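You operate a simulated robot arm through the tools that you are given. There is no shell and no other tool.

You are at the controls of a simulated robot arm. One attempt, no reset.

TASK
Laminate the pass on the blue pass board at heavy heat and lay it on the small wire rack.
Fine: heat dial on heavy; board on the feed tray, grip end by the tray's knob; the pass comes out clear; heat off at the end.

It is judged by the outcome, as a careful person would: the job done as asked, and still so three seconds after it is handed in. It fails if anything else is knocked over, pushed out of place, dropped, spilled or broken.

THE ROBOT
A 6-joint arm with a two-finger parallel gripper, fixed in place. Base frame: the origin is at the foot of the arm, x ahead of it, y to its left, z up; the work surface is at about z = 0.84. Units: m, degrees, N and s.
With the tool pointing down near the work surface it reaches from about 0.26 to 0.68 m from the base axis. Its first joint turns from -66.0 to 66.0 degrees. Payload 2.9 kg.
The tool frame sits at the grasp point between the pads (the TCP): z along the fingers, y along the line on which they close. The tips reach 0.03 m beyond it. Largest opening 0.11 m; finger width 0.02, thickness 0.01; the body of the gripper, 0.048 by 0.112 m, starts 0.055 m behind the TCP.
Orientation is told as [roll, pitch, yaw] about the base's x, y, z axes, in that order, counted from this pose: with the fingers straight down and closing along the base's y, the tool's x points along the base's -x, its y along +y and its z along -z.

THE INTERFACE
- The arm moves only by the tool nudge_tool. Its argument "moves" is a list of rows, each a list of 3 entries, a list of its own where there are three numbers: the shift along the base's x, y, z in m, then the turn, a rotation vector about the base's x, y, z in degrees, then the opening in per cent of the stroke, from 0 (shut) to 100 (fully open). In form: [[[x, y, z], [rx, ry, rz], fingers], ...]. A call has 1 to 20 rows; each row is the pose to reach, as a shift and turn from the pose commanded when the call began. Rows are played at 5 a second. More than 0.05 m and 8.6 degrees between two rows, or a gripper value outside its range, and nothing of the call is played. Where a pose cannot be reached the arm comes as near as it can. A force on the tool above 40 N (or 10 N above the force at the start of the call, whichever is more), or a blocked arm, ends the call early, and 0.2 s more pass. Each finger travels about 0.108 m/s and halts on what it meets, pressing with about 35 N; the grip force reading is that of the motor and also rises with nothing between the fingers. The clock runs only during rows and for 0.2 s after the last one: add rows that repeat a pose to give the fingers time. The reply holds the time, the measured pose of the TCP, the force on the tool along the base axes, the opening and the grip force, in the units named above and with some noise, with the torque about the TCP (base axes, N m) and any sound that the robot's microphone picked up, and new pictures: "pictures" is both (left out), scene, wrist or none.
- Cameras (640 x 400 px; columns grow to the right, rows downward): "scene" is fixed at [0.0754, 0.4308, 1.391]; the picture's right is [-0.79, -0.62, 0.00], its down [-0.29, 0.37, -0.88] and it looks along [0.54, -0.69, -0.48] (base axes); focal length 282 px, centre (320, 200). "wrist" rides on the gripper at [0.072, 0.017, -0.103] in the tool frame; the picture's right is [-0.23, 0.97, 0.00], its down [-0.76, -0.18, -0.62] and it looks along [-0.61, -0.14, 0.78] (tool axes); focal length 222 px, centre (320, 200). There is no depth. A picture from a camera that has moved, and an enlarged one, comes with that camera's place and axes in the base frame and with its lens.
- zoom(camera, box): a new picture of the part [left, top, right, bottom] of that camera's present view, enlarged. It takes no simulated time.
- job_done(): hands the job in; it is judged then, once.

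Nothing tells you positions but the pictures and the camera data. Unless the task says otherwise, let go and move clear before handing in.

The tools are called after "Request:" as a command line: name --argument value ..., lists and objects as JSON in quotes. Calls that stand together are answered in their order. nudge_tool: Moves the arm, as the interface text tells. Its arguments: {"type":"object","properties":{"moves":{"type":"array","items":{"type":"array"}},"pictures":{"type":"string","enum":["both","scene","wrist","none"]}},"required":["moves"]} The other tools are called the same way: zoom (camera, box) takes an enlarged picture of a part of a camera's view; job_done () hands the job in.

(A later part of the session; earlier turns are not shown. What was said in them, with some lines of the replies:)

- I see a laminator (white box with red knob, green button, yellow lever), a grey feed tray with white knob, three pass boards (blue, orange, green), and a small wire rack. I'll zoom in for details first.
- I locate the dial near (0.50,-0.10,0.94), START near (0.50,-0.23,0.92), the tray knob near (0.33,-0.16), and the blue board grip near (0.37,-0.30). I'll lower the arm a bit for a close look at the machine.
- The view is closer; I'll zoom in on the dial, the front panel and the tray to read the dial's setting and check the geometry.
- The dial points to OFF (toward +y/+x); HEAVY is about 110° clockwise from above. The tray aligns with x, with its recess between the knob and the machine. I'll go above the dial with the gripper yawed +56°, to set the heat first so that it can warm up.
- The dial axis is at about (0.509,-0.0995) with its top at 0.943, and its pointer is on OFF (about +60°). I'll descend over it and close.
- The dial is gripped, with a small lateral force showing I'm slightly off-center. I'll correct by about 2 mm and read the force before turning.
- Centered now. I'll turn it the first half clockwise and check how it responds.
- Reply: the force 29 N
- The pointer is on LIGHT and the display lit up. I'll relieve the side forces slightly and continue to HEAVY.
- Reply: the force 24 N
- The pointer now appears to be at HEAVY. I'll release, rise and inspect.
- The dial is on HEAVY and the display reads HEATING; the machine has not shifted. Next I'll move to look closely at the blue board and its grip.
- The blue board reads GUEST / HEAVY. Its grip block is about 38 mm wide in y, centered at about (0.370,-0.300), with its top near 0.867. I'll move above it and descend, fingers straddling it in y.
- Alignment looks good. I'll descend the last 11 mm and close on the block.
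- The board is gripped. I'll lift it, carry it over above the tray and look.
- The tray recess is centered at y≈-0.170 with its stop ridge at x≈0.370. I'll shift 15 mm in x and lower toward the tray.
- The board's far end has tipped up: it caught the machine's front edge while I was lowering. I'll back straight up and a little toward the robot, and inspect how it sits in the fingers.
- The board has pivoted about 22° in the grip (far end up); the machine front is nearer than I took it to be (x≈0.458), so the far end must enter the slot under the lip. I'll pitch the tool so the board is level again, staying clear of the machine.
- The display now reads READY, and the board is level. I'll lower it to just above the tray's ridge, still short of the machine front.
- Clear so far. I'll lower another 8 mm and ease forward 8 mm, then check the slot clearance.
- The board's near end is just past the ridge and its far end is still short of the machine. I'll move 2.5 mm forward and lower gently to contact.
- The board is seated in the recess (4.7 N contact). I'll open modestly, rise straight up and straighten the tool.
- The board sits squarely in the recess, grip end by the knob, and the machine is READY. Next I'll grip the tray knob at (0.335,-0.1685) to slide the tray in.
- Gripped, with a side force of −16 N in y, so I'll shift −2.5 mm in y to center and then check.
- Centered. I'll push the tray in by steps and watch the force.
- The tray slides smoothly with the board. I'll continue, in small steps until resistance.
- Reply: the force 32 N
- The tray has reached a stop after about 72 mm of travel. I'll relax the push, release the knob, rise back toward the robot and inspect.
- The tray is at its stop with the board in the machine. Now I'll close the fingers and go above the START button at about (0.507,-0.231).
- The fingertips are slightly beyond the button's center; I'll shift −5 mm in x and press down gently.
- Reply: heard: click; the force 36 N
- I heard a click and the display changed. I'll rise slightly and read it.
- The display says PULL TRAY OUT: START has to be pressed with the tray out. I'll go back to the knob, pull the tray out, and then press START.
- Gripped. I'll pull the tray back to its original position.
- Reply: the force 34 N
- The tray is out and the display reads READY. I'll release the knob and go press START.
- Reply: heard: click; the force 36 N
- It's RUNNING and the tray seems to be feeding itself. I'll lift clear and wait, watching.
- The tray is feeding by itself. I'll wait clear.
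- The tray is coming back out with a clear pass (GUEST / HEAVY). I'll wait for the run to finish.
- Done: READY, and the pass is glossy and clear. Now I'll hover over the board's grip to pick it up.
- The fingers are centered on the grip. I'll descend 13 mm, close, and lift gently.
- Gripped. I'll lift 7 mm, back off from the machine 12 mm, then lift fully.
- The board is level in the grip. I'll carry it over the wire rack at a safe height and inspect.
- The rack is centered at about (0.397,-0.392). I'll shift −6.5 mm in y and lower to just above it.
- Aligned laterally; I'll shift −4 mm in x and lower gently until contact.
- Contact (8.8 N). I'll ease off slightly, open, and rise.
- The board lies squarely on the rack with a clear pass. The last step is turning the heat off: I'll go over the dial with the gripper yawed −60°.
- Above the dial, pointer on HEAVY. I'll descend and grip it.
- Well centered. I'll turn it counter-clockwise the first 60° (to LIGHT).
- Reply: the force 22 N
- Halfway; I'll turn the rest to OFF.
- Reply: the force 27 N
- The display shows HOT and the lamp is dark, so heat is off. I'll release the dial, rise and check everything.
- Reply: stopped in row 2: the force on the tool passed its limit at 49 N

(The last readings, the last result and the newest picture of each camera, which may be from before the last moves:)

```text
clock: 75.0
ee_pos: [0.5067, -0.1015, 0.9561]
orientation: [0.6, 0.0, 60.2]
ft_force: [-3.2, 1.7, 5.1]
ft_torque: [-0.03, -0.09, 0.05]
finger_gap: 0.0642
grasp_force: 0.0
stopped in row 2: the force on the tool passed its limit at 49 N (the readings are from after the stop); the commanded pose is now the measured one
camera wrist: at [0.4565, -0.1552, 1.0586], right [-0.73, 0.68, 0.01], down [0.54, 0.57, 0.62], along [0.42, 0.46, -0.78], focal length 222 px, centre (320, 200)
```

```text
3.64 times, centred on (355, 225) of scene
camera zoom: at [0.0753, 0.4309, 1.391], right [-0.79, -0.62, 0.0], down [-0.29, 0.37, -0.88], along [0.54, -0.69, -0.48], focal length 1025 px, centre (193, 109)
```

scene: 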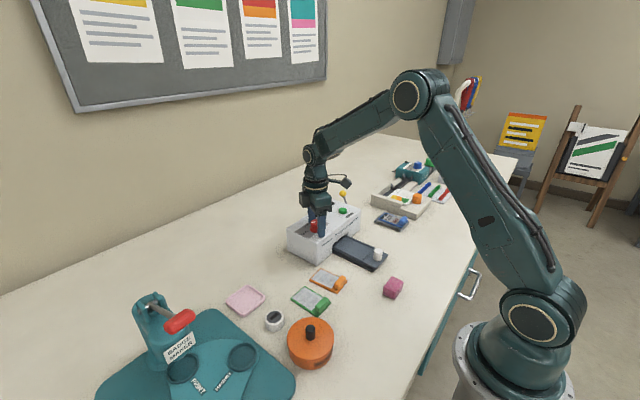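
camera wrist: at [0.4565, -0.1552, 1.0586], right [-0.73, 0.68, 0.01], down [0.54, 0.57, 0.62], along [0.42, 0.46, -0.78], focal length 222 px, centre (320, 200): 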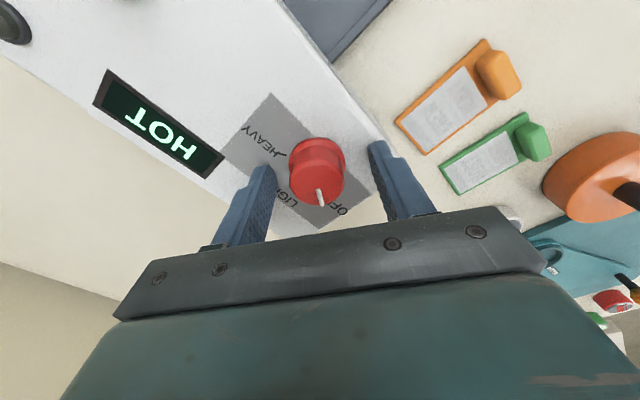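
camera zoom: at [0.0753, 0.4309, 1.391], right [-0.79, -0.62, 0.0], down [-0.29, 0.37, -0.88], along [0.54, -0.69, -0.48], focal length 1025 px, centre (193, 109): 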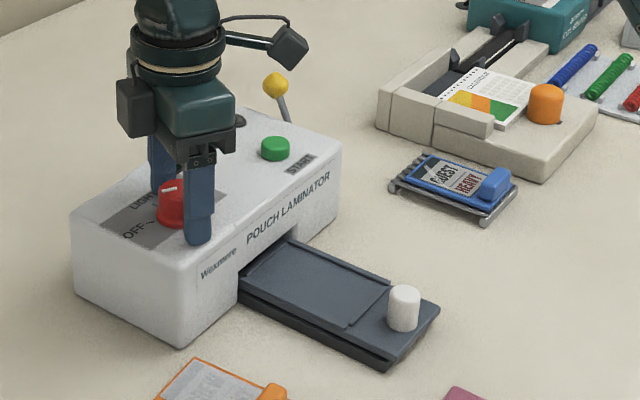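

The stop was a transient as the fingers let go; they are open now and the dial is on OFF. I'll rise straight up and back off.

Request:
nudge_tool --moves '[[[0, 0, 0.01], [0, 0, 0], 62], [[0, 0, 0.04], [0, 0, 0], 62], [[0, 0, 0.08], [0, 0, 0], 62], [[0, 0, 0.12], [0, 0, -8], 62], [[-0.02, 0, 0.16], [0, 0, -16], 62], [[-0.05, 0, 0.19], [0, 0, -24], 62], [[-0.08, -0.01, 0.2], [0, 0, -32], 62], [[-0.1, -0.02, 0.2], [0, 0, -40], 62], [[-0.12, -0.03, 0.2], [0, 0, -48], 62], [[-0.14, -0.04, 0.2], [0, 0, -56], 62], [[-0.14, -0.04, 0.2], [0, 0, -60], 62], [[-0.14, -0.04, 0.2], [0, 0, -60], 62]]'

Request:
zoom --camera "wrist" --box '[180, 60, 460, 240]'

Request:
zoom --camera "scene" --box '[280, 170, 430, 280]'

```text
clock: 77.5
ee_pos: [0.3665, -0.1411, 1.1537]
orientation: [0.6, 0.0, 0.2]
ft_force: [-0.6, 0.1, 0.6]
ft_torque: [0.0, -0.03, 0.01]
finger_gap: 0.0683
grasp_force: 0.1
camera wrist: at [0.2946, -0.1251, 1.2577], right [0.23, 0.97, 0.01], down [0.76, -0.18, 0.62], along [0.61, -0.13, -0.78], focal length 222 px, centre (320, 200)
```

scene: 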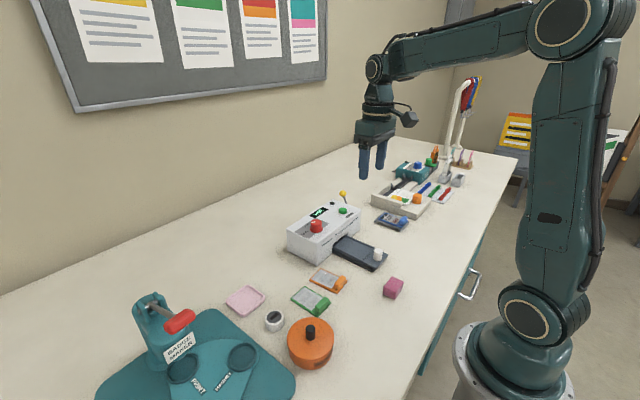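
wrist: 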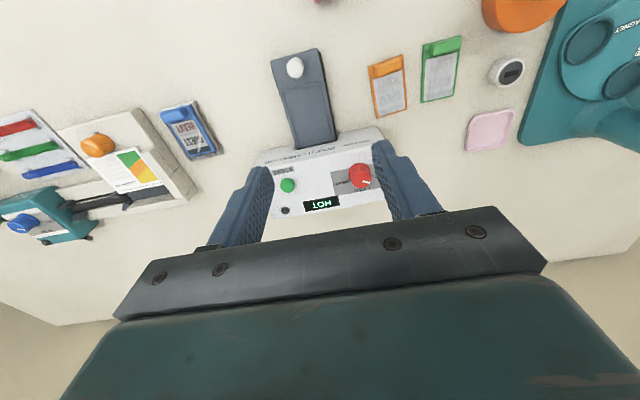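

```text
2.22 times, centred on (320, 150) of wrist
camera zoom: at [0.2946, -0.1251, 1.2577], right [0.23, 0.97, 0.01], down [0.76, -0.18, 0.62], along [0.61, -0.13, -0.78], focal length 494 px, centre (320, 311)
```

zoom: 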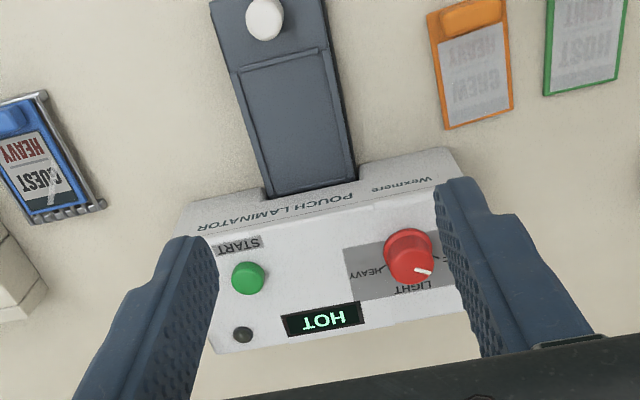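

```text
3.64 times, centred on (355, 225) of scene
camera zoom: at [0.0754, 0.4308, 1.391], right [-0.79, -0.62, 0.0], down [-0.29, 0.37, -0.88], along [0.54, -0.69, -0.48], focal length 1025 px, centre (193, 109)
```

zoom: 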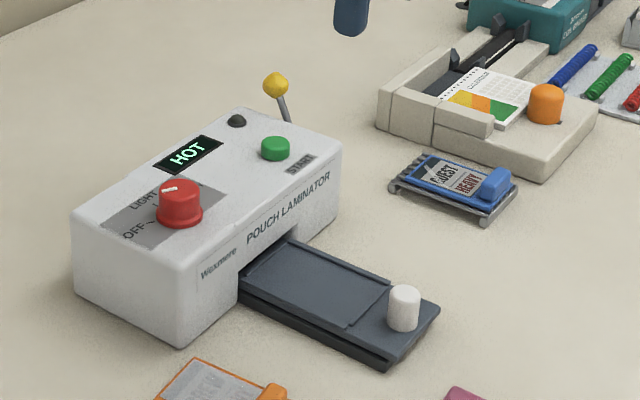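

Everything checks out:
- The dial is on OFF, with the lamp dark and only residual HOT showing.
- The clear GUEST/HEAVY pass lies on the wire rack.
- The tray is back out, nothing else has moved, and the arm is clear.

I'm handing in.

Request:
job_done

```text
The job is handed in.
```

The pass came out clear at heavy heat, and its blue board is lying on the small wire rack. The heat dial is back on OFF. The display still shows HOT from leftover heat, but the lamp is dark. The tray is out and empty, the arm is clear, and I saw nothing else out of place.

Three things happened on the way:
- **Board tipped in the grip:** on my first try at the tray, the board's far end caught the front of the laminator and tilted up. I levelled it and laid it flat in the recess with the grip end by the knob.
- **START pressed too early:** I pushed the tray in by hand and pressed START, and the display said PULL TRAY OUT. I pulled the tray out and pressed START again, and the machine then fed the tray in and returned it by itself.
- **Brief force stop at the dial:** as I let go of the dial at OFF, the force on the tool reached 49 N and the move stopped. The dial stayed on OFF and the laminator did not shift.
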